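You operate a simulated robot arm through the tools that you are given. There is no shell and no other tool.

The job below is to be done with a simulated robot arm. You get a single attempt, and the scene is never put back.

JOB
Fit the black fan and the fan cover on the short motor.
Fine: fan first, cover over it; turn the motor isolator off first and leave it off; shut both cover latches.

The check looks at the end state, three seconds after you hand in, the way a careful person would. Anything else that was tipped, shoved, dropped, spilled or broken makes it a failure. Lids that push on must go on centred and level and be pressed home; caps that screw on are set level and turned clockwise until they are tight.

ROBOT AND FRAMES
A 7-joint arm with a three-finger gripper, fixed in place. Base frame: the origin is at the foot of the arm, x ahead of it, y to its left, z up. Readings come in mm, rad, newtons and seconds.
Its first joint turns from -2.897 to 2.897 rad. Payload 2.69 kg.
The tool frame sits at the grasp point between the pads (the TCP): z along the fingers, y along the line on which they close. The tips reach 30 mm beyond it. Largest opening 128 mm; the body of the gripper starts 117 mm behind the TCP.
Orientation is that of the tool frame in the base frame, as a unit quaternion [x, y, z, w]. With the fingers straight down and closing along the base's y, the tool's x points along the base's -x, its y along +y and its z along -z.

CONTROLS
- The arm moves only by the tool servo_tool. Its argument "steps" is a list of rows, each a list of 3 entries, a list of its own where there are three numbers: the shift along the tool's x, y, z in mm, then the turn, a rotation vector about the tool's x, y, z in rad, then the gripper command, from -1 (fully open) to 1 (shut), values between in proportion. In form: [[[dx, dy, dz], [wx, wy, wz], gripper], ...]. A call has 1 to 20 rows; each row shifts and turns the commanded pose from where the row before left it, along the tool's axes as they then stand. Rows are played at 5 a second. More than 50 mm and 0.15 rad between two rows, or a gripper value outside its range, and nothing of the call is played. Where a pose cannot be reached the arm comes as near as it can. A force on the tool above 90 N (or 10 N above the force at the start of the call, whichever is more), or a blocked arm, ends the call early, and 0.2 s more pass. The fingers move at their own pace and stop on an object; they squeeze with about 43 N. The grip force told is the motor's: it shows also when the fingers shut on nothing. Time passes only in rows, and 0.2 s behind the last, so rows that do not move let the fingers close. It gives the time, the measured TCP pose, the force on the tool (base axes), the opening and the grip force at its end, in the units of the frame above (readings bear some noise), with the torque about the TCP (base axes, N m) and any sound that the robot's microphone picked up, and new pictures: "pictures" is both (left out), scene, wrist or none.
- Cameras (640 x 400 px; columns grow to the right, rows downward): "scene" is fixed at [47.8, -514, 1745.8]; the picture's right is [0.92, -0.39, 0.00], its down [-0.19, -0.46, -0.87] and it looks along [0.34, 0.80, -0.49] (base axes); focal length 331 px, centre (320, 200). "wrist" rides on the gripper at [58, 54, -131] in the tool frame; the picture's right is [-0.68, 0.74, 0.00], its down [-0.62, -0.57, -0.55] and it looks along [-0.40, -0.37, 0.84] (tool axes); focal length 234 px, centre (320, 200). There is no depth. A picture from a camera that has moved, and an enlarged one, comes with that camera's place and axes in the base frame and with its lens. The place of the scene camera against the robot may be out by one fixed shift of up to 25 mm in any direction.
- raise_lower(by): slides the trunk up (or, below 0, down) by that many mm; the arm rides with it, the base frame stays. It gives what a move gives, with no picture.
- zoom(camera, box): a new picture of the part [left, top, right, bottom] of that camera's present view, enlarged. The clock stands still meanwhile.
- job_done(): hands the job in; it is judged then, once.

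Nothing tells you positions but the pictures and the camera data. Unless the task says otherwise, let go and move clear before handing in.

The tools are called after "Request:" by a JSON object that holds its "name" and its "arguments". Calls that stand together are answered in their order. servo_tool: Moves the arm, as the interface text tells. Its arguments: {"type":"object","properties":{"steps":{"type":"array","items":{"type":"array"}},"pictures":{"type":"string","enum":["both","scene","wrist","none"]}},"required":["steps"]} The other tools are called the same way: raise_lower (by) slides the trunk up or down; zoom (camera, box) takes an enlarged picture of a part of a camera's view; job_done () hands the job in.

At the start:

```text
clock: 0.0
tool_pos: [328.9, 682.7, 1303.6]
orientation: [0.0, 1.0, -0.001, 0.0]
force: [0.0, 0.6, -0.1]
moment: [0.0, 0.01, -0.02]
opening: 128.1
finger_force: 0.1
trunk travel left (down, up): [-275.0, 75.0]
```

scene: 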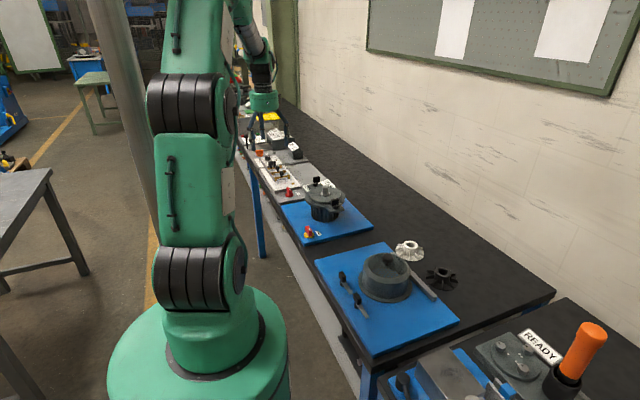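
wrist: 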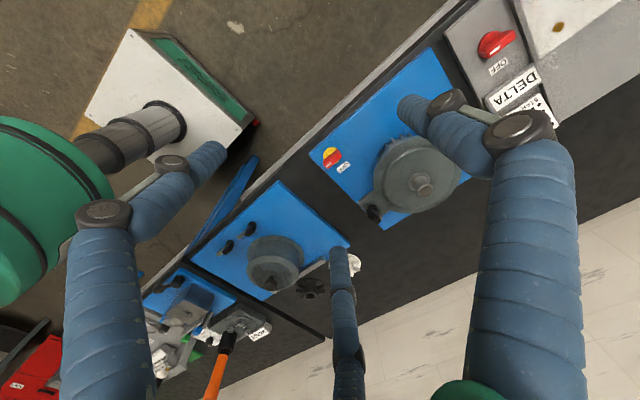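

I see a bench with blue boards, a motor on one of them, a fan cover, a black and a white fan, and several switches. I will zoom in on the pictures before I move anything.

Request:
{"name": "zoom", "arguments": {"camera": "scene", "box": [230, 90, 390, 190]}}

Request:
{"name": "zoom", "arguments": {"camera": "scene", "box": [270, 160, 400, 250]}}

Request:
{"name": "zoom", "arguments": {"camera": "scene", "box": [310, 220, 480, 350]}}

Request:
{"name": "zoom", "arguments": {"camera": "scene", "box": [380, 300, 640, 400]}}

Request:
{"name": "zoom", "arguments": {"camera": "wrist", "box": [300, 20, 580, 240]}}

Request:
{"name": "zoom", "arguments": {"camera": "wrist", "box": [140, 180, 400, 360]}}

```text
4.00 times, centred on (310, 140) of scene
camera zoom: at [47.8, -514.0, 1745.8], right [0.92, -0.39, 0.0], down [-0.19, -0.46, -0.87], along [0.34, 0.8, -0.49], focal length 1324 px, centre (360, 440)
```

zoom: 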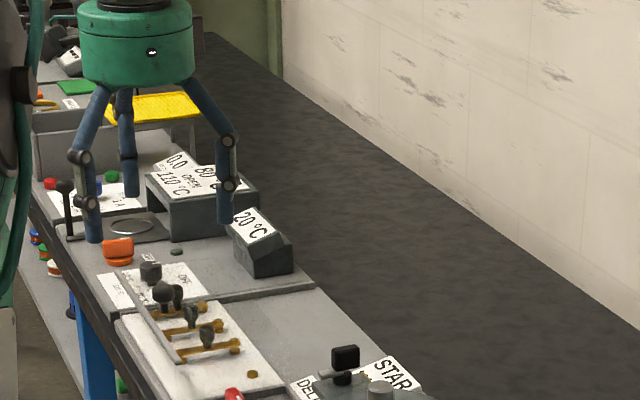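

```text
4.44 times, centred on (335, 205) of scene
camera zoom: at [47.8, -514.0, 1745.8], right [0.92, -0.39, 0.0], down [-0.19, -0.46, -0.87], along [0.34, 0.8, -0.49], focal length 1471 px, centre (253, 178)
```

zoom: 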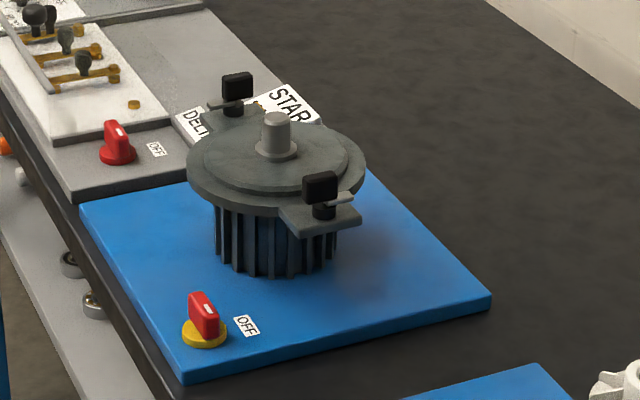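

```text
3.08 times, centred on (395, 285) of scene
camera zoom: at [47.8, -514.0, 1745.8], right [0.92, -0.39, 0.0], down [-0.19, -0.46, -0.87], along [0.34, 0.8, -0.49], focal length 1019 px, centre (89, -62)
```

zoom: 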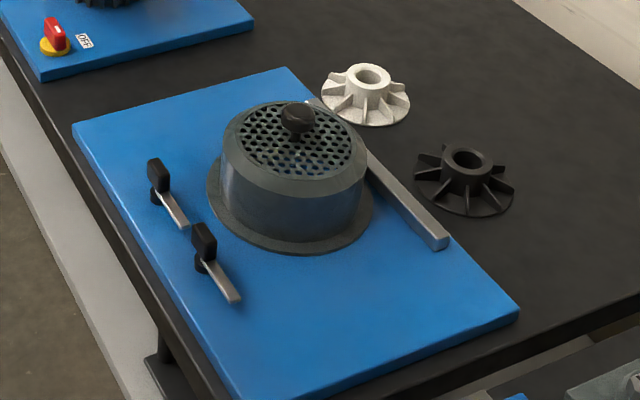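

```text
2.46 times, centred on (510, 350) of scene
camera zoom: at [47.8, -514.0, 1745.8], right [0.92, -0.39, 0.0], down [-0.19, -0.46, -0.87], along [0.34, 0.8, -0.49], focal length 815 px, centre (-148, -169)
```

zoom: 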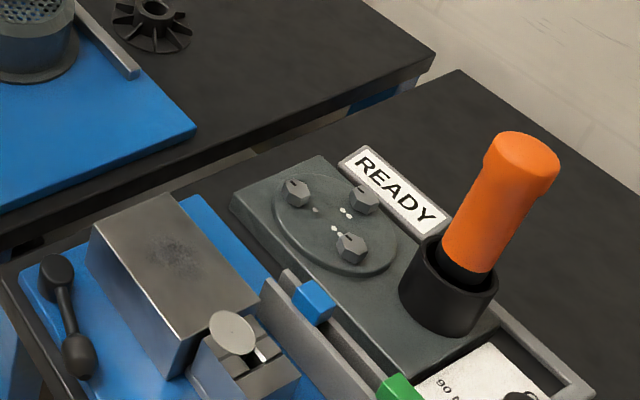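

```text
1.82 times, centred on (440, 130) of wrist
camera zoom: at [271.9, 738.1, 1434.0], right [0.68, 0.74, 0.0], down [0.62, -0.57, 0.55], along [0.4, -0.37, -0.84], focal length 426 px, centre (102, 327)
```

zoom: 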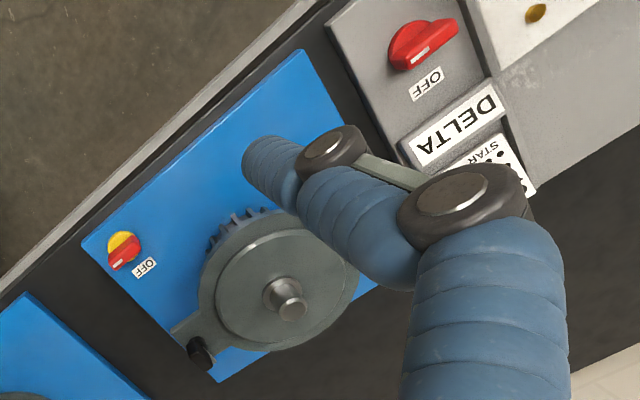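

```text
2.22 times, centred on (270, 270) of wrist
camera zoom: at [271.9, 738.1, 1434.0], right [0.68, 0.74, 0.0], down [0.62, -0.57, 0.55], along [0.4, -0.37, -0.84], focal length 520 px, centre (431, 44)
```

zoom: 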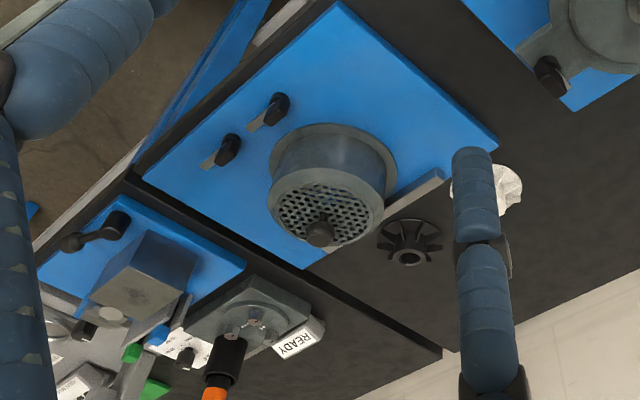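

The motor board (shaft near x 574, y 731) has the red-on-yellow isolator at about (450, 610). The cover is near (600, 232) and the black fan sits just behind it. I'll move lower over the isolator to see its state and its labels.

Request:
{"name": "servo_tool", "arguments": {"steps": [[[-6, 3, 41], [0, 0, 0], -1], [[-6, 3, 41], [0, 0, 0], -1], [[-6, 3, 41], [0, 0, 0], -1], [[-5, 2, 41], [0, 0, 0], -1], [[-5, 2, 40], [0, 0, 0], -1]], "pictures": "both"}}

```text
clock: 1.2
tool_pos: [357.4, 698.5, 1100.1]
orientation: [0.0, 1.0, 0.001, 0.0]
force: [-0.2, -0.1, 0.0]
moment: [0.0, 0.02, 0.01]
opening: 127.8
finger_force: 0.1
trunk travel left (down, up): [-275.0, 75.0]
camera wrist: at [298.4, 751.6, 1231.0], right [0.68, 0.74, 0.0], down [0.62, -0.57, 0.55], along [0.4, -0.37, -0.84], focal length 234 px, centre (320, 200)
```

scene: 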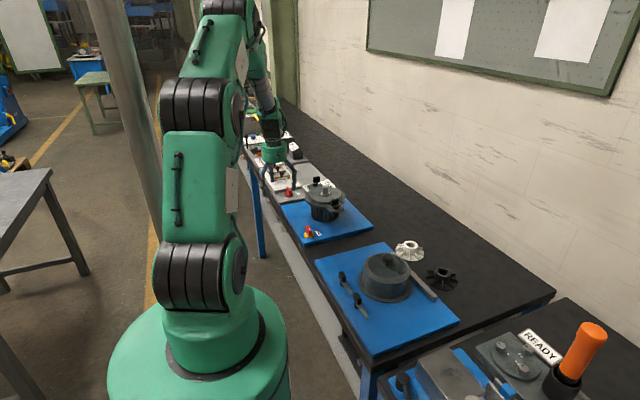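
wrist: 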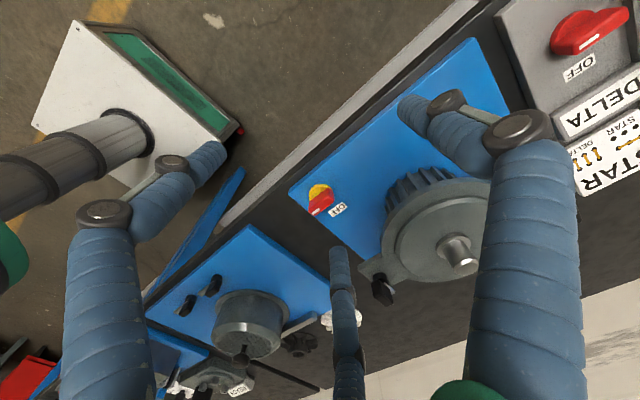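

The view is partly blocked by the gripper's legs. I'll enlarge the isolator, the motor and the gripper itself to read the switch state.

Request:
{"name": "zoom", "arguments": {"camera": "wrist", "box": [280, 160, 376, 230]}}

Request:
{"name": "zoom", "arguments": {"camera": "wrist", "box": [340, 140, 500, 320]}}

Request:
{"name": "zoom", "arguments": {"camera": "scene", "box": [290, 215, 340, 245]}}

Request:
{"name": "zoom", "arguments": {"camera": "scene", "box": [240, 130, 350, 220]}}

```text
5.71 times, centred on (328, 195) of wrist
camera zoom: at [298.4, 751.6, 1231.0], right [0.68, 0.74, 0.0], down [0.62, -0.57, 0.55], along [0.4, -0.37, -0.84], focal length 1338 px, centre (274, 229)
```

zoom: 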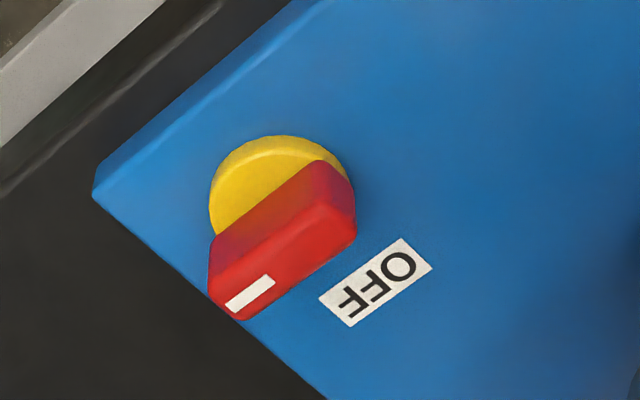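

```text
2.22 times, centred on (420, 230) of wrist
camera zoom: at [298.4, 751.6, 1231.0], right [0.68, 0.74, 0.0], down [0.62, -0.57, 0.55], along [0.4, -0.37, -0.84], focal length 520 px, centre (98, 133)
```

zoom: 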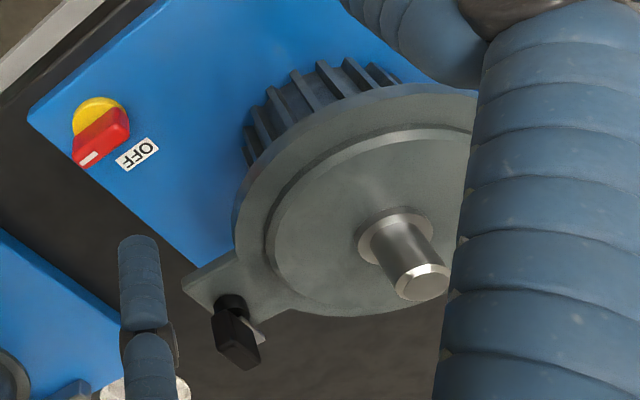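

```text
12.80 times, centred on (315, 230) of scene
camera zoom: at [47.8, -514.0, 1745.8], right [0.92, -0.39, 0.0], down [-0.19, -0.46, -0.87], along [0.34, 0.8, -0.49], focal length 4237 px, centre (384, -184)
```

zoom: 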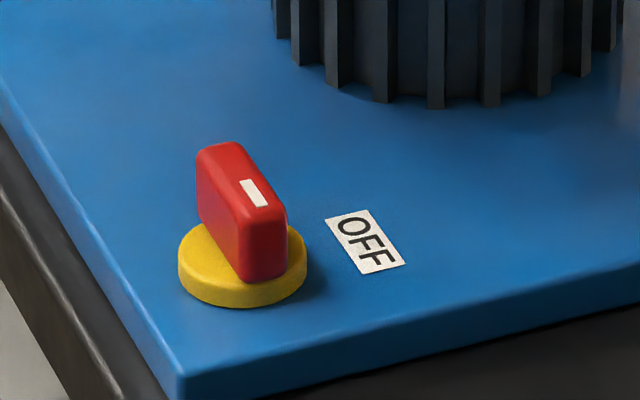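

```text
4.44 times, centred on (295, 175) of scene
camera zoom: at [47.8, -514.0, 1745.8], right [0.92, -0.39, 0.0], down [-0.19, -0.46, -0.87], along [0.34, 0.8, -0.49], focal length 1471 px, centre (431, 311)
```

zoom: 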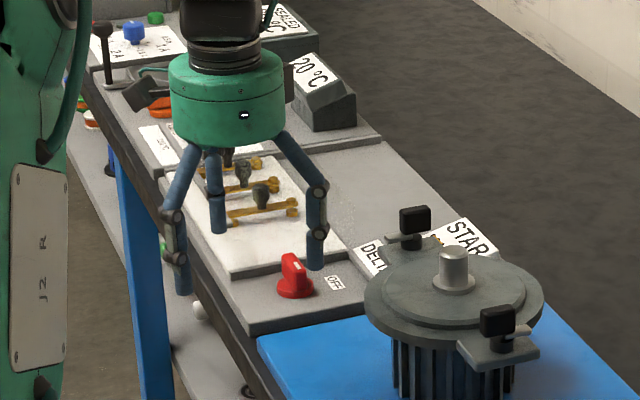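

The isolator's red handle lies along the base y axis with its white mark at the -y end, and the OFF label is on its +x side. So OFF is a 90° counter-clockwise turn seen from above. I'll move above the isolator and turn the tool so the fingers close along x.

Request:
{"name": "servo_tool", "arguments": {"steps": [[[-30.5, -29.2, 0], [0, 0, 0], -1], [[-30.5, -29.2, 0], [0, 0, 0], -1], [[-30.6, -29.1, 0], [0, 0, 0], -1], [[0, 0, 0], [0, 0, 0.143], -1], [[0, 0, 0], [0, 0, 0.143], -1], [[0, 0, 0], [0, 0, 0.143], -1], [[0, 0, 0], [0, 0, 0.143], -1], [[0, 0, 0], [0, 0, 0.143], -1], [[0, 0, 0], [0, 0, 0.143], -1], [[0, 0, 0], [0, 0, 0.143], -1], [[0, 0, 0], [0, 0, 0.143], -1], [[0, 0, 0], [0, 0, 0.143], -1], [[0, 0, 0], [0, 0, 0.143], -1], [[0, 0, 0], [0, 0, 0.1408], -1], [[0, 0, 0], [0, 0, 0], -1]], "pictures": "both"}}

```text
clock: 4.4
tool_pos: [450.0, 610.1, 1099.8]
orientation: [0.708, 0.706, 0.0, 0.001]
force: [-0.8, 0.2, -0.2]
moment: [0.02, 0.02, 0.0]
opening: 128.2
finger_force: 0.1
trunk travel left (down, up): [-275.0, 75.0]
camera wrist: at [504.0, 668.6, 1229.8], right [0.74, -0.68, 0.0], down [-0.57, -0.62, 0.55], along [-0.37, -0.4, -0.84], focal length 234 px, centre (320, 200)
```

scene: 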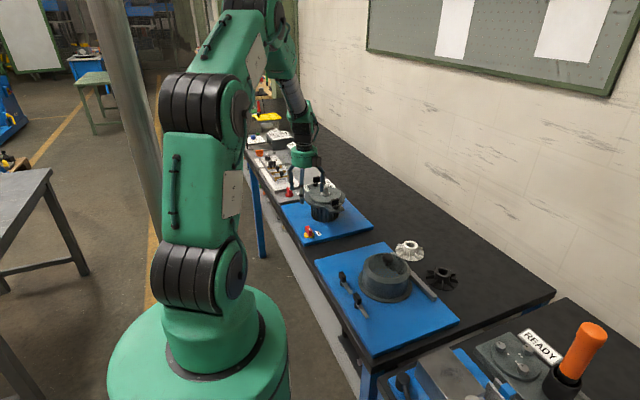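
wrist: 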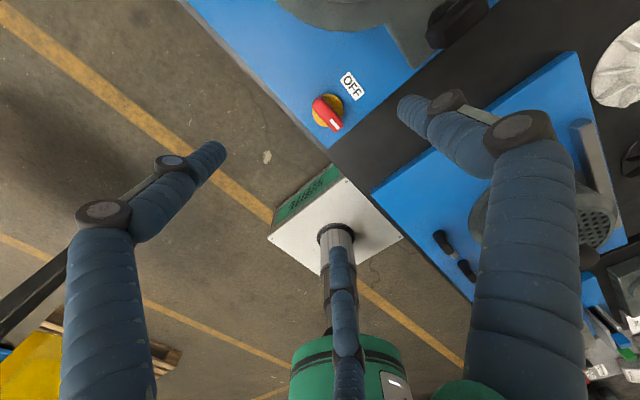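

The tool is turned and the isolator is below it. I'll enlarge it to locate the handle.

Request:
{"name": "zoom", "arguments": {"camera": "wrist", "box": [288, 60, 384, 140]}}

Request:
{"name": "zoom", "arguments": {"camera": "wrist", "box": [400, 60, 640, 300]}}

Request:
{"name": "zoom", "arguments": {"camera": "wrist", "box": [240, 0, 520, 100]}}

```text
5.00 times, centred on (336, 100) of wrist
camera zoom: at [504.0, 668.6, 1229.8], right [0.74, -0.68, 0.0], down [-0.57, -0.62, 0.55], along [-0.37, -0.4, -0.84], focal length 1171 px, centre (240, 700)
```

zoom: 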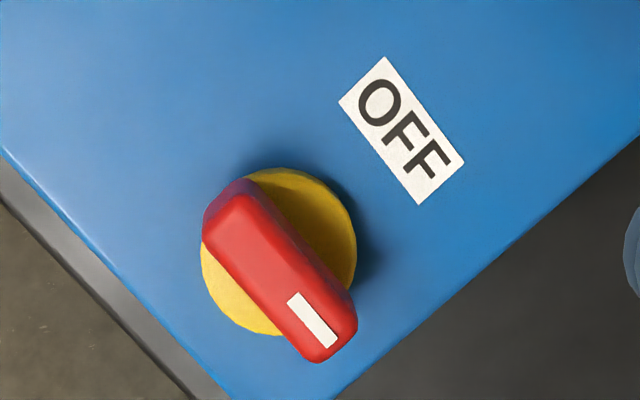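

```text
1.67 times, centred on (520, 180) of wrist
camera zoom: at [504.0, 668.6, 1229.8], right [0.74, -0.68, 0.0], down [-0.57, -0.62, 0.55], along [-0.37, -0.4, -0.84], focal length 390 px, centre (-13, 233)
```

zoom: 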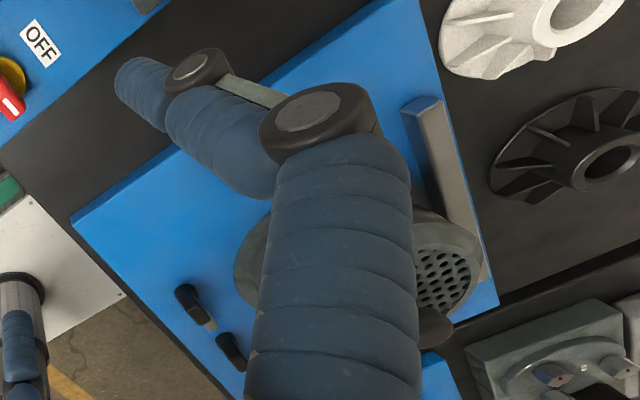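

```text
2.29 times, centred on (380, 50) of wrist
camera zoom: at [504.0, 668.6, 1229.8], right [0.74, -0.68, 0.0], down [-0.57, -0.62, 0.55], along [-0.37, -0.4, -0.84], focal length 535 px, centre (183, 543)
```

zoom: 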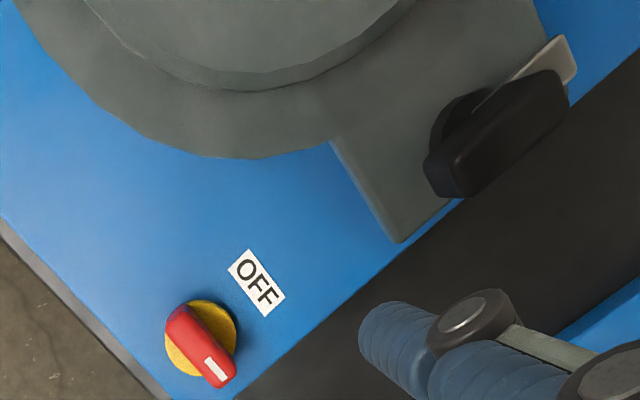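

The isolator centre comes out near (463, 608) with the handle top at about z 912, and one latch ear of the motor overhangs near (555, 604). I'll partly close the fingers and come down slowly above the handle.

Request:
{"name": "servo_tool", "arguments": {"steps": [[[-1, 6.5, 0], [0, 0, 0], 0.2], [[-1, 6.5, 0], [0, 0, 0], 0.2], [[0, 0, 35], [0, 0, 0], 0.2], [[0, 0, 35], [0, 0, 0], 0.2], [[0, 0, 35], [0, 0, 0], 0.2], [[0, 0, 25], [0, 0, 0], 0.2], [[0, 0, 0], [0, 0, 0], 0.2]], "pictures": "both"}}

```text
clock: 6.0
tool_pos: [466.6, 607.8, 968.9]
orientation: [0.707, 0.707, 0.0, 0.0]
force: [-0.4, 0.5, 0.0]
moment: [-0.02, 0.04, -0.01]
opening: 51.1
finger_force: 0.1
trunk travel left (down, up): [-275.0, 75.0]
camera wrist: at [519.7, 667.5, 1099.2], right [0.74, -0.68, 0.0], down [-0.57, -0.62, 0.55], along [-0.37, -0.4, -0.84], focal length 234 px, centre (320, 200)
```

scene: 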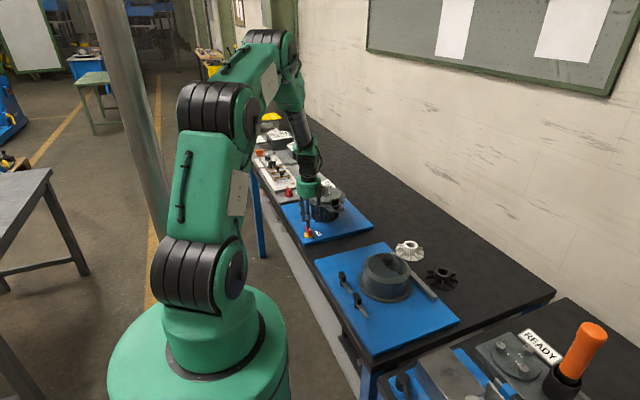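
wrist: 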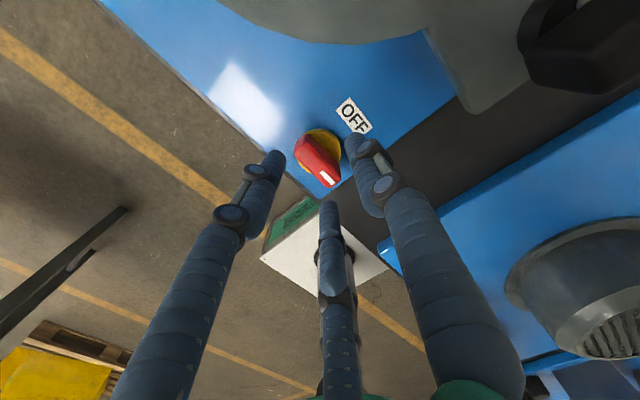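

The fingers straddle the area above the handle. I'll enlarge this to check the centring before I go down on it.

Request:
{"name": "zoom", "arguments": {"camera": "wrist", "box": [250, 90, 410, 220]}}

Request:
{"name": "zoom", "arguments": {"camera": "scene", "box": [280, 170, 350, 250]}}

```text
3.08 times, centred on (330, 155) of wrist
camera zoom: at [519.7, 667.5, 1099.2], right [0.74, -0.68, 0.0], down [-0.57, -0.62, 0.55], along [-0.37, -0.4, -0.84], focal length 720 px, centre (289, 338)
```

zoom: 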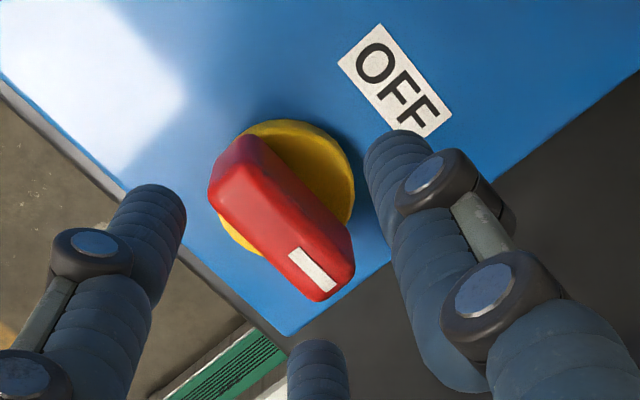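

```text
5.00 times, centred on (315, 210) of scene
camera zoom: at [47.8, -514.0, 1745.8], right [0.92, -0.39, 0.0], down [-0.19, -0.46, -0.87], along [0.34, 0.8, -0.49], focal length 1655 px, centre (345, 150)
```

zoom: 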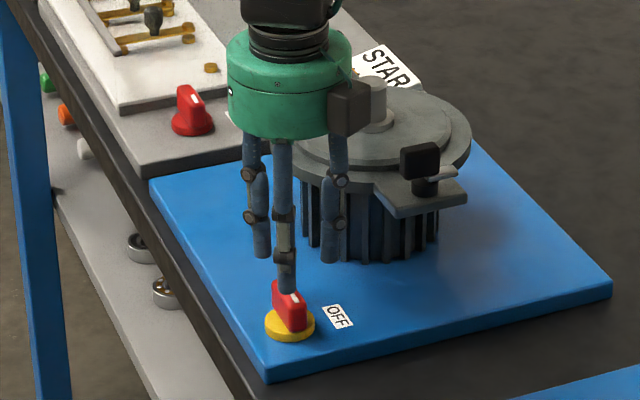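

The handle centre is near (463.5, 609) with its top at about z 916. I'll go down so the tips overlap it by around 18 mm, then close.

Request:
{"name": "servo_tool", "arguments": {"steps": [[[0.5, -2.5, 15], [0, 0, 0], 0.2], [[0, 0, 15], [0, 0, 0], 0.2], [[0, 0, 10], [0, 0, 0], 0.2], [[0, 0, 0], [0, 0, 0], 0.2], [[0, 0, 0], [0, 0, 0], 1], [[0, 0, 0], [0, 0, 0], 1], [[0, 0, 0], [0, 0, 0], 1]], "pictures": "both"}}

```text
clock: 7.6
tool_pos: [457.8, 602.8, 932.2]
orientation: [0.707, 0.707, -0.003, 0.001]
force: [-33.1, -70.0, 41.2]
moment: [-1.88, 0.61, -0.11]
opening: 70.9
finger_force: 43.7
trunk travel left (down, up): [-275.0, 75.0]
camera wrist: at [512.0, 661.7, 1062.9], right [0.74, -0.68, 0.0], down [-0.56, -0.61, 0.55], along [-0.37, -0.41, -0.83], focal length 234 px, centre (320, 200)
```

scene: 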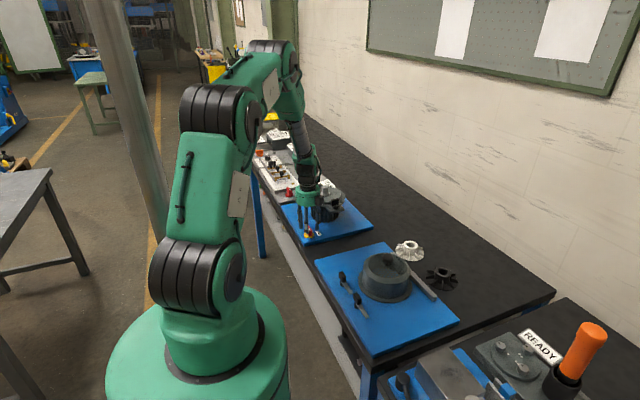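
wrist: 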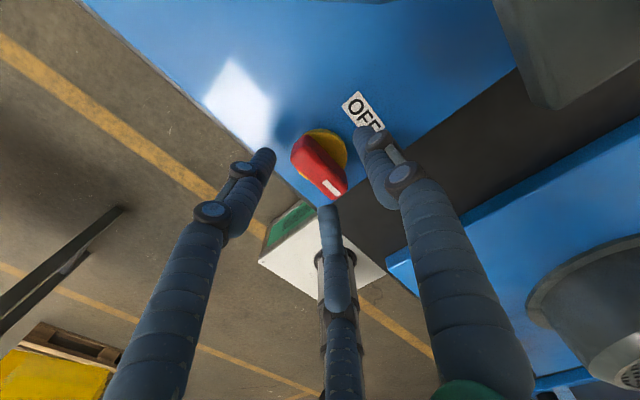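

Something is wrong: the tool feels a force of about 88 N and the fingers read 71 mm open instead of closed on the handle. I'll look closely before I move again.

Request:
{"name": "zoom", "arguments": {"camera": "wrist", "box": [240, 80, 440, 230]}}

Request:
{"name": "zoom", "arguments": {"camera": "scene", "box": [280, 170, 350, 250]}}

```text
2.67 times, centred on (340, 155) of wrist
camera zoom: at [512.0, 661.7, 1062.9], right [0.74, -0.68, 0.0], down [-0.56, -0.61, 0.55], along [-0.37, -0.41, -0.83], focal length 624 px, centre (267, 320)
```

zoom: 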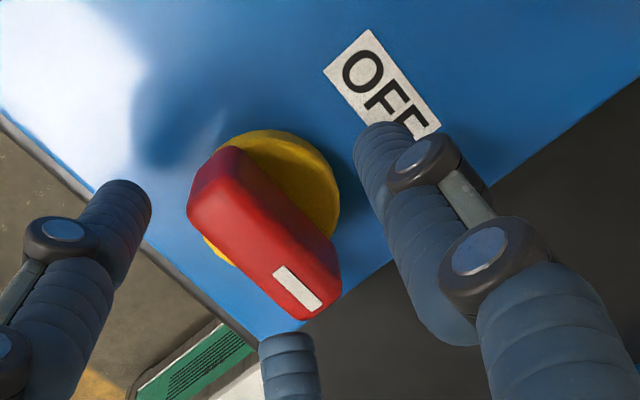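

```text
5.00 times, centred on (315, 210) of scene
camera zoom: at [47.8, -514.0, 1745.8], right [0.92, -0.39, 0.0], down [-0.19, -0.46, -0.87], along [0.34, 0.8, -0.49], focal length 1655 px, centre (345, 150)
```

zoom: 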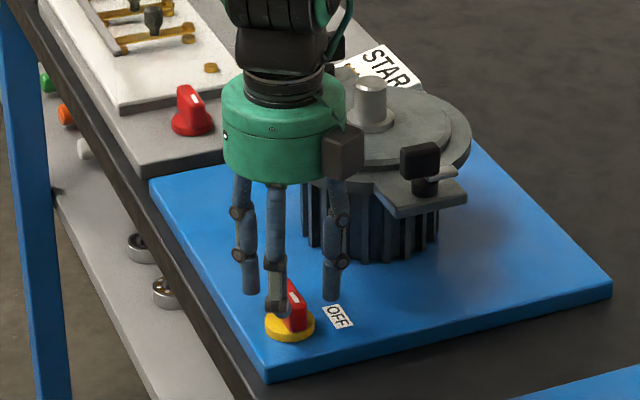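

The contact moment points to forces near the handle itself, yet the view shows a gap all round it. I'll hold still for one row to see whether these readings are settled.

Request:
{"name": "servo_tool", "arguments": {"steps": [[[0, 0, 0], [0, 0, 0], 1]], "pictures": "wrist"}}

```text
clock: 8.0
tool_pos: [457.3, 602.3, 930.9]
orientation: [0.707, 0.707, -0.004, 0.0]
force: [-32.2, -71.7, 37.9]
moment: [-1.72, 0.5, -0.12]
opening: 70.8
finger_force: 43.0
trunk travel left (down, up): [-275.0, 75.0]
camera wrist: at [511.7, 661.2, 1061.4], right [0.74, -0.68, 0.0], down [-0.56, -0.61, 0.56], along [-0.38, -0.41, -0.83], focal length 234 px, centre (320, 200)
```

wrist: 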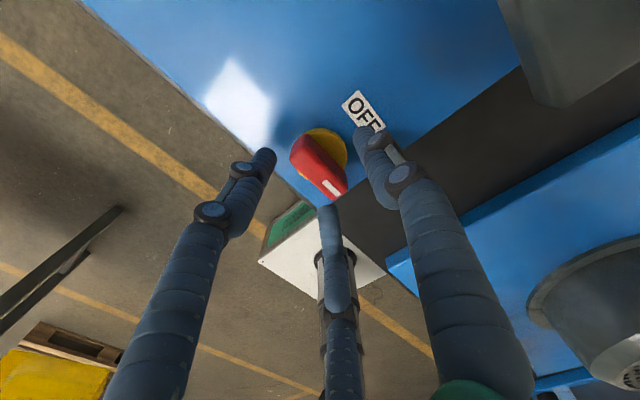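

The readings are steady, so something is holding the fingers apart. I'll open them slightly to release it and read the force again.

Request:
{"name": "servo_tool", "arguments": {"steps": [[[0, 0, 0], [0, 0, 0], -0.25], [[0, 0, 0], [0, 0, 0], -0.25]], "pictures": "both"}}

```text
clock: 8.6
tool_pos: [461.3, 609.9, 931.3]
orientation: [0.707, 0.707, 0.002, -0.001]
force: [-1.8, -0.7, 5.0]
moment: [-0.11, 0.02, 0.04]
opening: 87.9
finger_force: 2.0
trunk travel left (down, up): [-275.0, 75.0]
camera wrist: at [515.6, 668.6, 1062.0], right [0.74, -0.68, 0.0], down [-0.57, -0.62, 0.55], along [-0.37, -0.4, -0.84], focal length 234 px, centre (320, 200)
```

scene: 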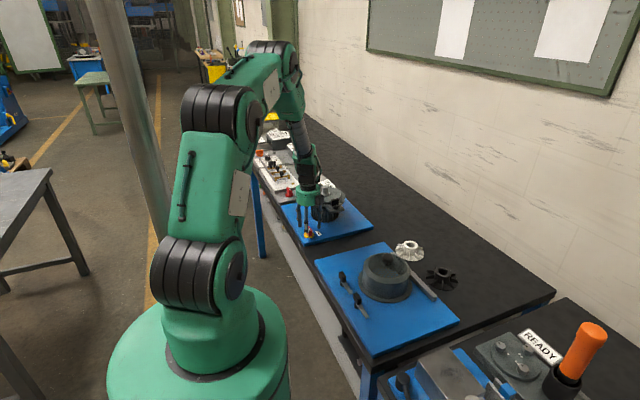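
wrist: 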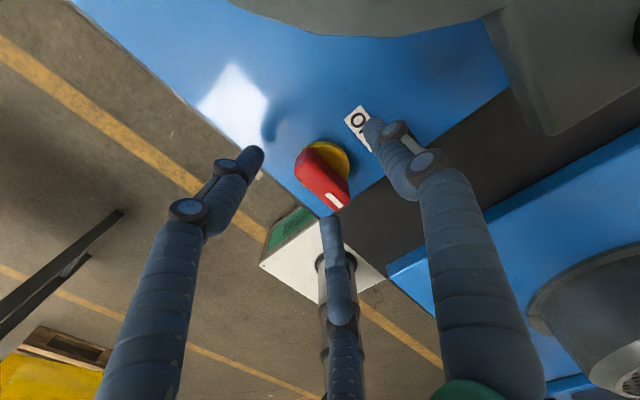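

Opening released the force, and the contact works out to be at the handle's -y end, so a finger was bearing on the end of the handle. I'll lift clear and close in free air to learn how this gripper really closes.

Request:
{"name": "servo_tool", "arguments": {"steps": [[[0, 0, -20], [0, 0, 0], -0.25], [[0, 0, -25], [0, 0, 0], -0.25], [[0, 0, -25], [0, 0, 0], -0.25], [[0, 0, 0], [0, 0, 0], 1], [[0, 0, 0], [0, 0, 0], 1], [[0, 0, 0], [0, 0, 0], 1]], "pictures": "both"}}

```text
clock: 10.0
tool_pos: [458.8, 608.0, 998.5]
orientation: [0.707, 0.707, 0.0, 0.0]
force: [-0.4, -0.4, 0.6]
moment: [-0.03, -0.01, -0.01]
opening: 3.9
finger_force: 32.8
trunk travel left (down, up): [-275.0, 75.0]
camera wrist: at [513.8, 666.5, 1129.6], right [0.74, -0.68, 0.0], down [-0.57, -0.62, 0.55], along [-0.37, -0.4, -0.84], focal length 234 px, centre (320, 200)
```

scene: 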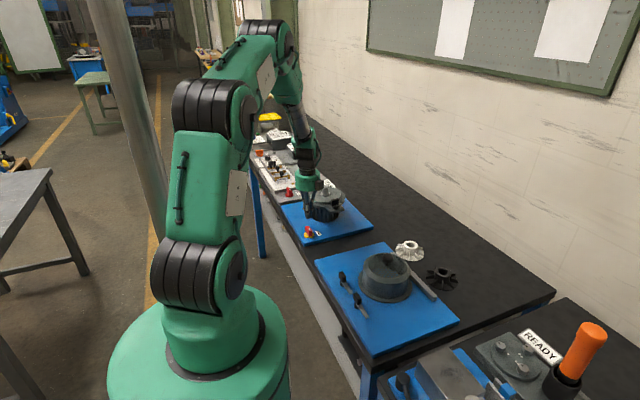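
wrist: 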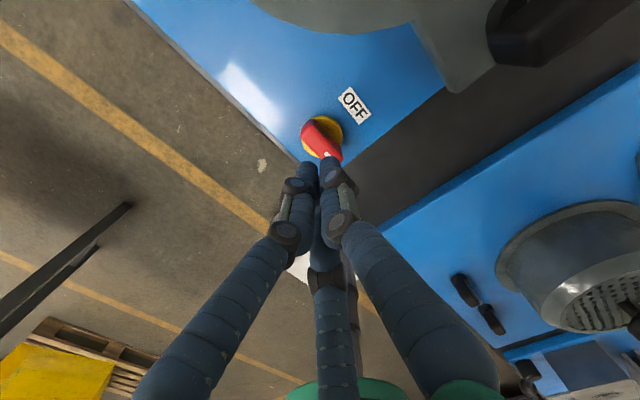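

In free air the three visible fingers close to the centre, so on a bar this long two of them would land on its ends. Pushing is safer: with the fingers shut as a post I'll come down on the -x side of the handle's -y end and sweep it round to OFF.

Request:
{"name": "servo_tool", "arguments": {"steps": [[[-8, -14, 0], [0, 0, 0], 1], [[-8, -13, 0], [0, 0, 0], 1], [[0, 0, 25], [0, 0, 0], 1], [[0, 0, 20], [0, 0, 0], 1], [[0, 0, 0], [0, 0, 0], 1]], "pictures": "both"}}

Request:
{"name": "zoom", "arguments": {"camera": "wrist", "box": [260, 80, 420, 230]}}

Request:
{"name": "zoom", "arguments": {"camera": "scene", "box": [280, 170, 350, 250]}}

```text
clock: 11.2
tool_pos: [429.9, 591.8, 954.4]
orientation: [0.708, 0.707, 0.0, 0.0]
force: [-0.9, -0.3, -0.2]
moment: [0.01, -0.02, 0.01]
opening: 3.0
finger_force: 31.4
trunk travel left (down, up): [-275.0, 75.0]
camera wrist: at [483.5, 650.8, 1085.6], right [0.74, -0.68, 0.0], down [-0.57, -0.62, 0.55], along [-0.37, -0.4, -0.84], focal length 234 px, centre (320, 200)
```

scene: 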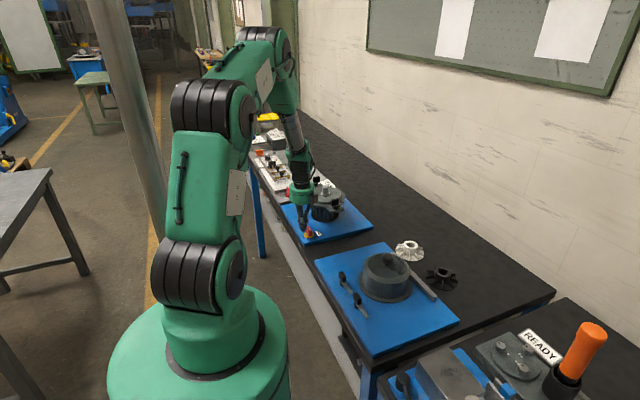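
wrist: 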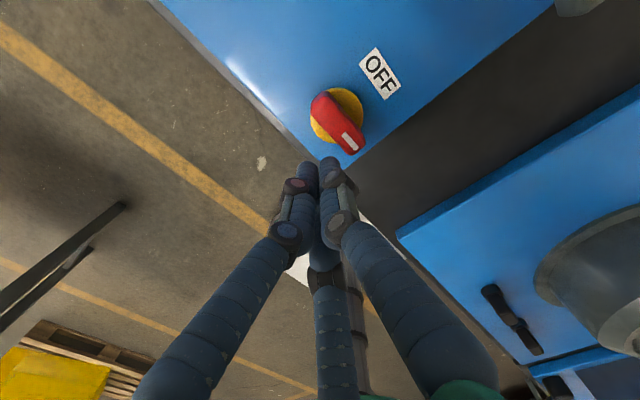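

```text
2.67 times, centred on (340, 155) of wrist
camera zoom: at [483.5, 650.8, 1085.6], right [0.74, -0.68, 0.0], down [-0.57, -0.62, 0.55], along [-0.37, -0.4, -0.84], focal length 624 px, centre (267, 320)
```

zoom: 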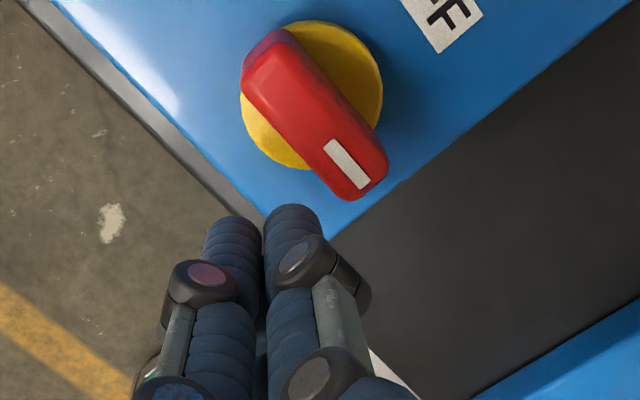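

```text
5.00 times, centred on (315, 210) of scene
camera zoom: at [47.8, -514.0, 1745.8], right [0.92, -0.39, 0.0], down [-0.19, -0.46, -0.87], along [0.34, 0.8, -0.49], focal length 1655 px, centre (345, 150)
```

zoom: 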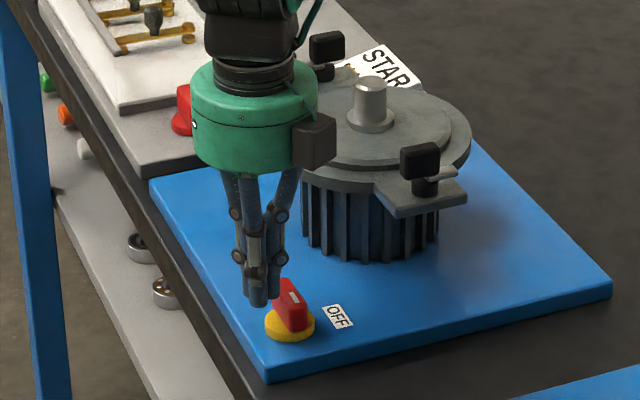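

The post sits clear of the handle's -x face, with the handle unmoved. I'll lower it and push through the first 45 degrees in small steps.

Request:
{"name": "servo_tool", "arguments": {"steps": [[[0, 0, 16], [0, 0, 0], 1], [[0, 0, 16], [0, 0, 0], 1], [[-0.6, 4.3, 0], [0, 0, 0], 1], [[-0.7, 4.3, 0], [0, 0, 0], 1], [[-4.1, 4.4, 0], [0, 0, 0], 1], [[-4.1, 4.4, 0], [0, 0, 0], 1], [[-2.1, 5.6, 0], [0, 0, 0], 1], [[-2.1, 5.6, 0], [0, 0, 0], 1]], "pictures": "both"}}

Request:
{"name": "zoom", "arguments": {"camera": "wrist", "box": [260, 80, 420, 230]}}

Request:
{"name": "zoom", "arguments": {"camera": "scene", "box": [280, 170, 350, 250]}}

```text
clock: 13.0
tool_pos: [461.1, 577.7, 922.7]
orientation: [0.707, 0.707, 0.0, 0.0]
force: [-0.3, 0.3, 0.1]
moment: [0.02, 0.03, 0.02]
opening: 2.0
finger_force: 31.5
trunk travel left (down, up): [-275.0, 75.0]
camera wrist: at [515.3, 636.8, 1053.1], right [0.74, -0.68, 0.0], down [-0.57, -0.62, 0.55], along [-0.37, -0.4, -0.84], focal length 234 px, centre (320, 200)
```

scene: 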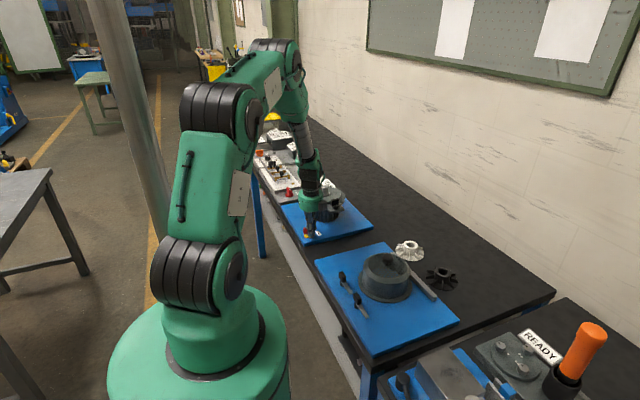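
wrist: 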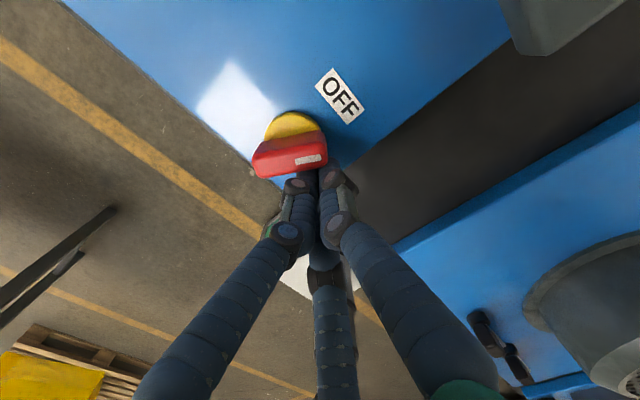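

```text
2.67 times, centred on (340, 155) of wrist
camera zoom: at [515.3, 636.8, 1053.1], right [0.74, -0.68, 0.0], down [-0.57, -0.62, 0.55], along [-0.37, -0.4, -0.84], focal length 624 px, centre (267, 320)
```

zoom: 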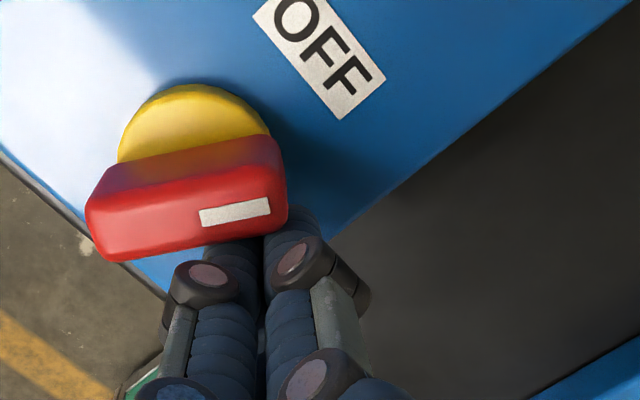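

```text
5.00 times, centred on (315, 210) of scene
camera zoom: at [47.8, -514.0, 1745.8], right [0.92, -0.39, 0.0], down [-0.19, -0.46, -0.87], along [0.34, 0.8, -0.49], focal length 1655 px, centre (345, 150)
```

zoom: 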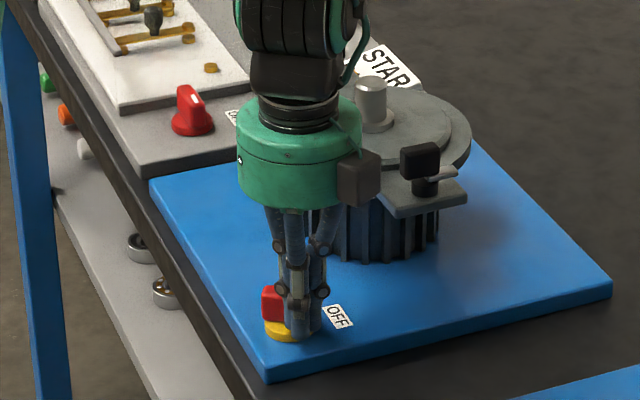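

The push works: the handle has turned about 52° toward OFF. I'll continue along the arc toward 90°.

Request:
{"name": "servo_tool", "arguments": {"steps": [[[0.5, 4.6, 0], [0, 0, 0], 1], [[0.6, 4.7, 0], [0, 0, 0], 1], [[1.5, 4, 0], [0, 0, 0], 1], [[1.5, 4, 0], [0, 0, 0], 1], [[2, 3, 0], [0, 0, 0], 1]], "pictures": "both"}}

Request:
{"name": "zoom", "arguments": {"camera": "wrist", "box": [240, 80, 400, 230]}}

Request:
{"name": "zoom", "arguments": {"camera": "scene", "box": [280, 170, 350, 250]}}

```text
clock: 14.2
tool_pos: [481.6, 580.1, 921.6]
orientation: [0.707, 0.707, -0.003, -0.001]
force: [-14.9, -28.8, 4.5]
moment: [0.04, 0.09, 0.39]
opening: 2.1
finger_force: 31.7
trunk travel left (down, up): [-275.0, 75.0]
camera wrist: at [535.3, 639.2, 1051.6], right [0.74, -0.68, 0.0], down [-0.56, -0.61, 0.55], along [-0.37, -0.41, -0.83], focal length 234 px, centre (320, 200)
```

scene: 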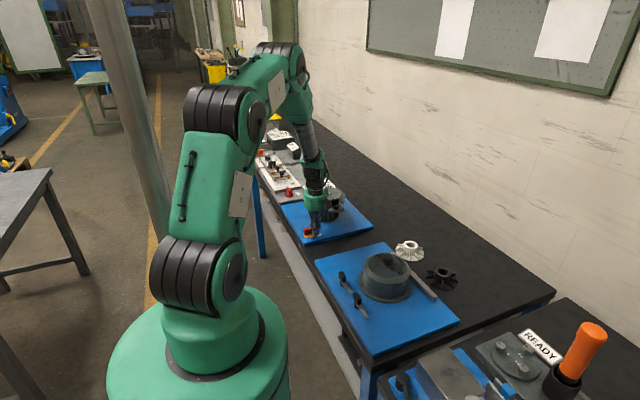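
wrist: 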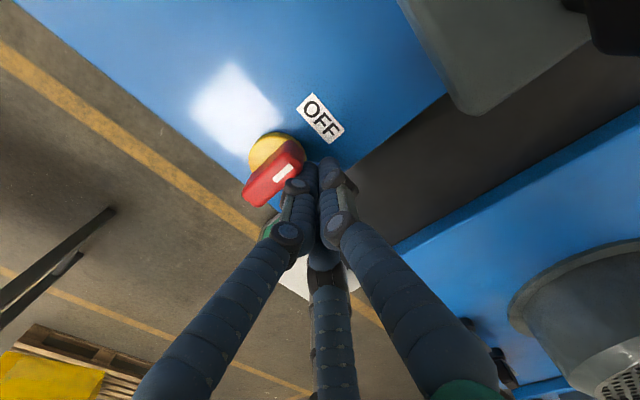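

```text
2.67 times, centred on (320, 155) of wrist
camera zoom: at [535.3, 639.2, 1051.6], right [0.74, -0.68, 0.0], down [-0.56, -0.61, 0.55], along [-0.37, -0.41, -0.83], focal length 624 px, centre (320, 320)
```

zoom: 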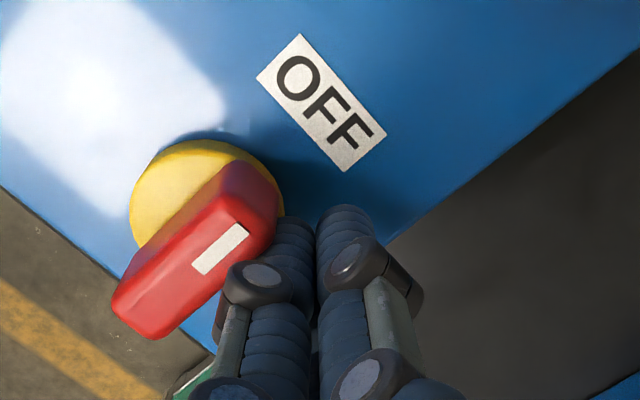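

```text
5.00 times, centred on (315, 210) of scene
camera zoom: at [47.8, -514.0, 1745.8], right [0.92, -0.39, 0.0], down [-0.19, -0.46, -0.87], along [0.34, 0.8, -0.49], focal length 1655 px, centre (345, 150)
```

zoom: 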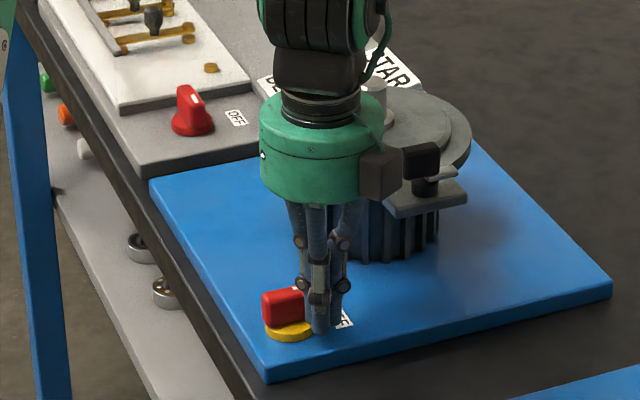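

The handle now points at OFF and the push force has risen to about 33 N, so it looks to be at its stop. I'll back off, lift and check it.

Request:
{"name": "servo_tool", "arguments": {"steps": [[[-8, 0, 0], [0, 0, 0], 1], [[-12, 0, 0], [0, 0, 0], 1], [[0, 0, -30], [0, 0, 0], 1], [[0, 0, -40], [0, 0, 0], 1], [[0, 0, -40], [0, 0, 0], 1], [[0, 0, 0], [0, 0, 0], 1]], "pictures": "both"}}

Request:
{"name": "zoom", "arguments": {"camera": "wrist", "box": [240, 60, 400, 200]}}

Request:
{"name": "zoom", "arguments": {"camera": "scene", "box": [270, 160, 370, 250]}}

```text
clock: 15.6
tool_pos: [482.8, 565.1, 1033.0]
orientation: [0.707, 0.707, -0.001, 0.0]
force: [-0.1, -0.6, 0.1]
moment: [0.05, -0.02, -0.01]
opening: 1.9
finger_force: 31.5
trunk travel left (down, up): [-275.0, 75.0]
camera wrist: at [536.5, 624.5, 1164.4], right [0.74, -0.68, 0.0], down [-0.57, -0.62, 0.55], along [-0.37, -0.4, -0.84], focal length 234 px, centre (320, 200)
```

scene: 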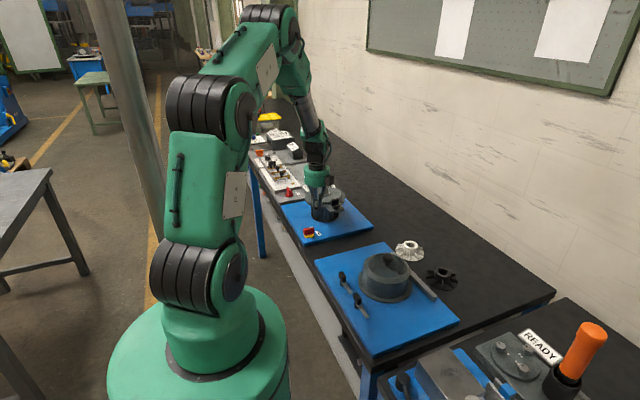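
wrist: 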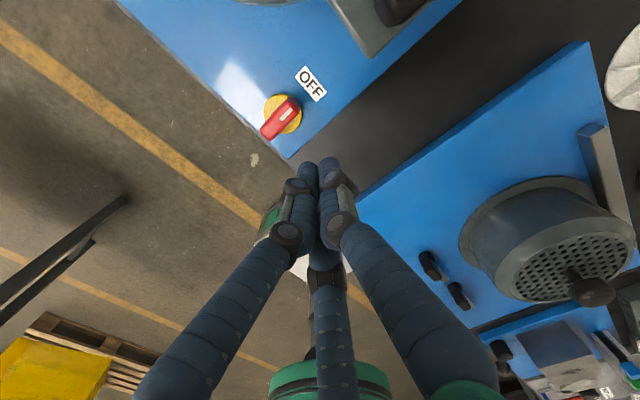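

```text
2.86 times, centred on (320, 130) of wrist
camera zoom: at [536.5, 624.5, 1164.4], right [0.74, -0.68, 0.0], down [-0.57, -0.62, 0.55], along [-0.37, -0.4, -0.84], focal length 669 px, centre (320, 400)
```

zoom: 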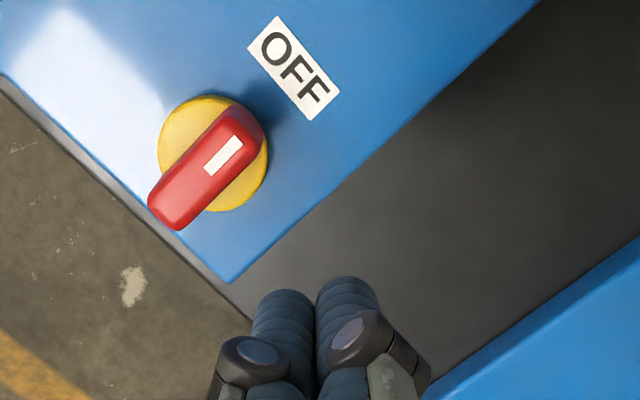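

```text
4.44 times, centred on (320, 205) of scene
camera zoom: at [47.8, -514.0, 1745.8], right [0.92, -0.39, 0.0], down [-0.19, -0.46, -0.87], along [0.34, 0.8, -0.49], focal length 1471 px, centre (320, 178)
```

zoom: 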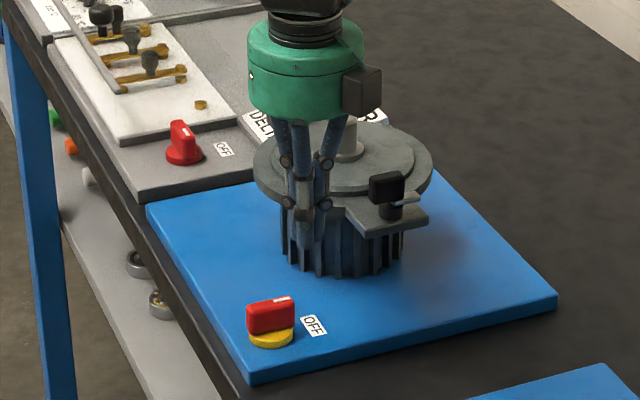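

The isolator now points squarely at OFF. Next I'll lift, turn the tool back and move over toward the black fan, near (820, 177), for a close look.

Request:
{"name": "servo_tool", "arguments": {"steps": [[[0, 0, -40], [0, 0, -0.143], 1], [[0, 0, -40], [0, 0, -0.143], 1], [[0, 0, -40], [0, 0, -0.143], 1], [[0, 0, 0], [0, 0, -0.143], 1], [[0, 0, 0], [0, 0, -0.143], 1], [[0, 0, 0], [0, 0, -0.143], 1], [[0, 0, 0], [0, 0, -0.143], 1], [[0, 0, 0], [0, 0, -0.143], 1], [[0, 0, 0], [0, 0, -0.143], 1], [[0, 0, 0], [0, 0, -0.143], 1], [[0, 0, 0], [0, 0, -0.1408], 1], [[-29, -35.3, 0], [0, 0, 0], 1], [[-29, -35.3, 0], [0, 0, 0], 1], [[-29, -35.3, 0], [0, 0, 0], 1], [[-29, -35.3, 0], [0, 0, 0], 1], [[-29, -35.3, 0], [0, 0, 0], 1], [[-29, -35.3, 0], [0, 0, 0], 1], [[-29, -35.3, 0], [0, 0, 0], 1], [[-29, -35.3, 0], [0, 0, 0], 1], [[-29, -35.3, 0], [0, 0, 0], 1]], "pictures": "both"}}

```text
clock: 19.8
tool_pos: [742.9, 244.0, 1153.2]
orientation: [0.001, 1.0, 0.0, 0.001]
force: [-0.1, 0.6, 0.4]
moment: [0.0, 0.0, 0.0]
opening: 2.2
finger_force: 31.7
trunk travel left (down, up): [-275.0, 75.0]
camera wrist: at [685.4, 298.2, 1282.7], right [0.68, 0.74, 0.0], down [0.62, -0.57, 0.55], along [0.4, -0.37, -0.84], focal length 234 px, centre (320, 200)
```

scene: 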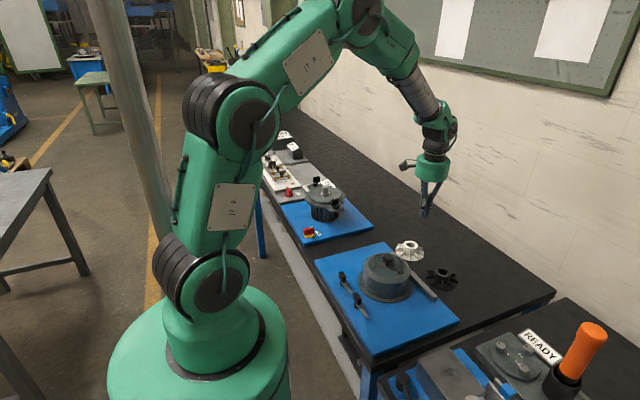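
wrist: 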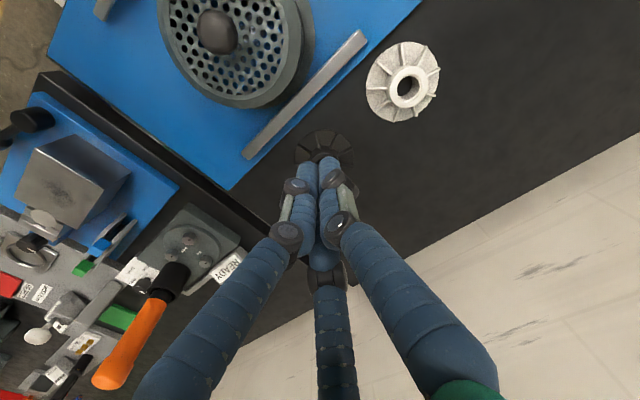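

The black fan is hidden behind the closed fingers. I'll open the gripper up here and enlarge the fans and the cover.

Request:
{"name": "servo_tool", "arguments": {"steps": [[[0, 0, 0], [0, 0, 0], -1], [[30, 10, 0], [0, 0, 0], -1], [[30, 10, 0], [0, 0, 0], -1], [[0, 0, 0], [0, 0, 0], -1]], "pictures": "wrist"}}

Request:
{"name": "zoom", "arguments": {"camera": "wrist", "box": [280, 100, 480, 240]}}

Request:
{"name": "zoom", "arguments": {"camera": "wrist", "box": [120, 0, 440, 200]}}

```text
clock: 20.8
tool_pos: [680.0, 265.4, 1150.9]
orientation: [-0.001, 1.0, 0.0, 0.0]
force: [-0.5, 1.1, -0.4]
moment: [0.03, -0.02, 0.01]
opening: 128.0
finger_force: 0.0
trunk travel left (down, up): [-275.0, 75.0]
camera wrist: at [622.0, 320.5, 1282.7], right [0.68, 0.74, 0.0], down [0.62, -0.57, 0.55], along [0.4, -0.37, -0.84], focal length 234 px, centre (320, 200)
```

wrist: 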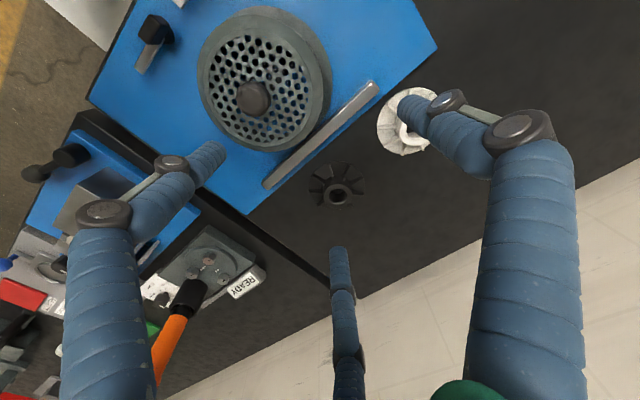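

```text
2.86 times, centred on (380, 170) of wrist
camera zoom: at [622.0, 320.5, 1282.7], right [0.68, 0.74, 0.0], down [0.62, -0.57, 0.55], along [0.4, -0.37, -0.84], focal length 669 px, centre (149, 286)
```

zoom: 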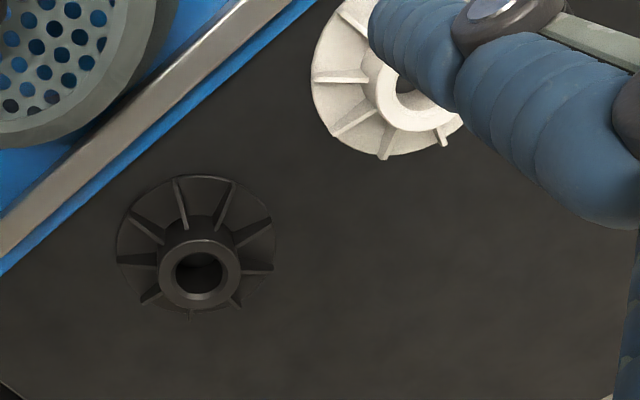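

```text
2.00 times, centred on (280, 100) of wrist
camera zoom: at [622.0, 320.5, 1282.7], right [0.68, 0.74, 0.0], down [0.62, -0.57, 0.55], along [0.4, -0.37, -0.84], focal length 468 px, centre (400, 400)
```

zoom: 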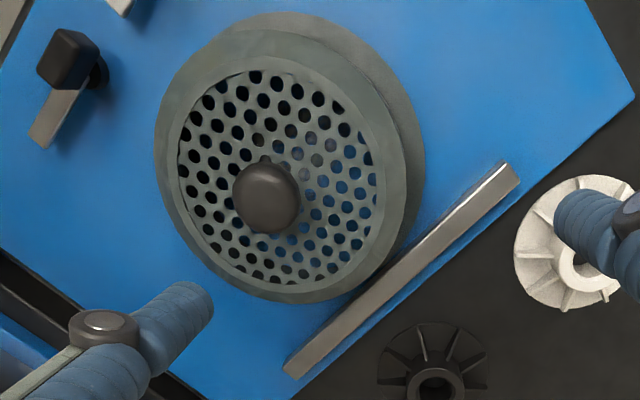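

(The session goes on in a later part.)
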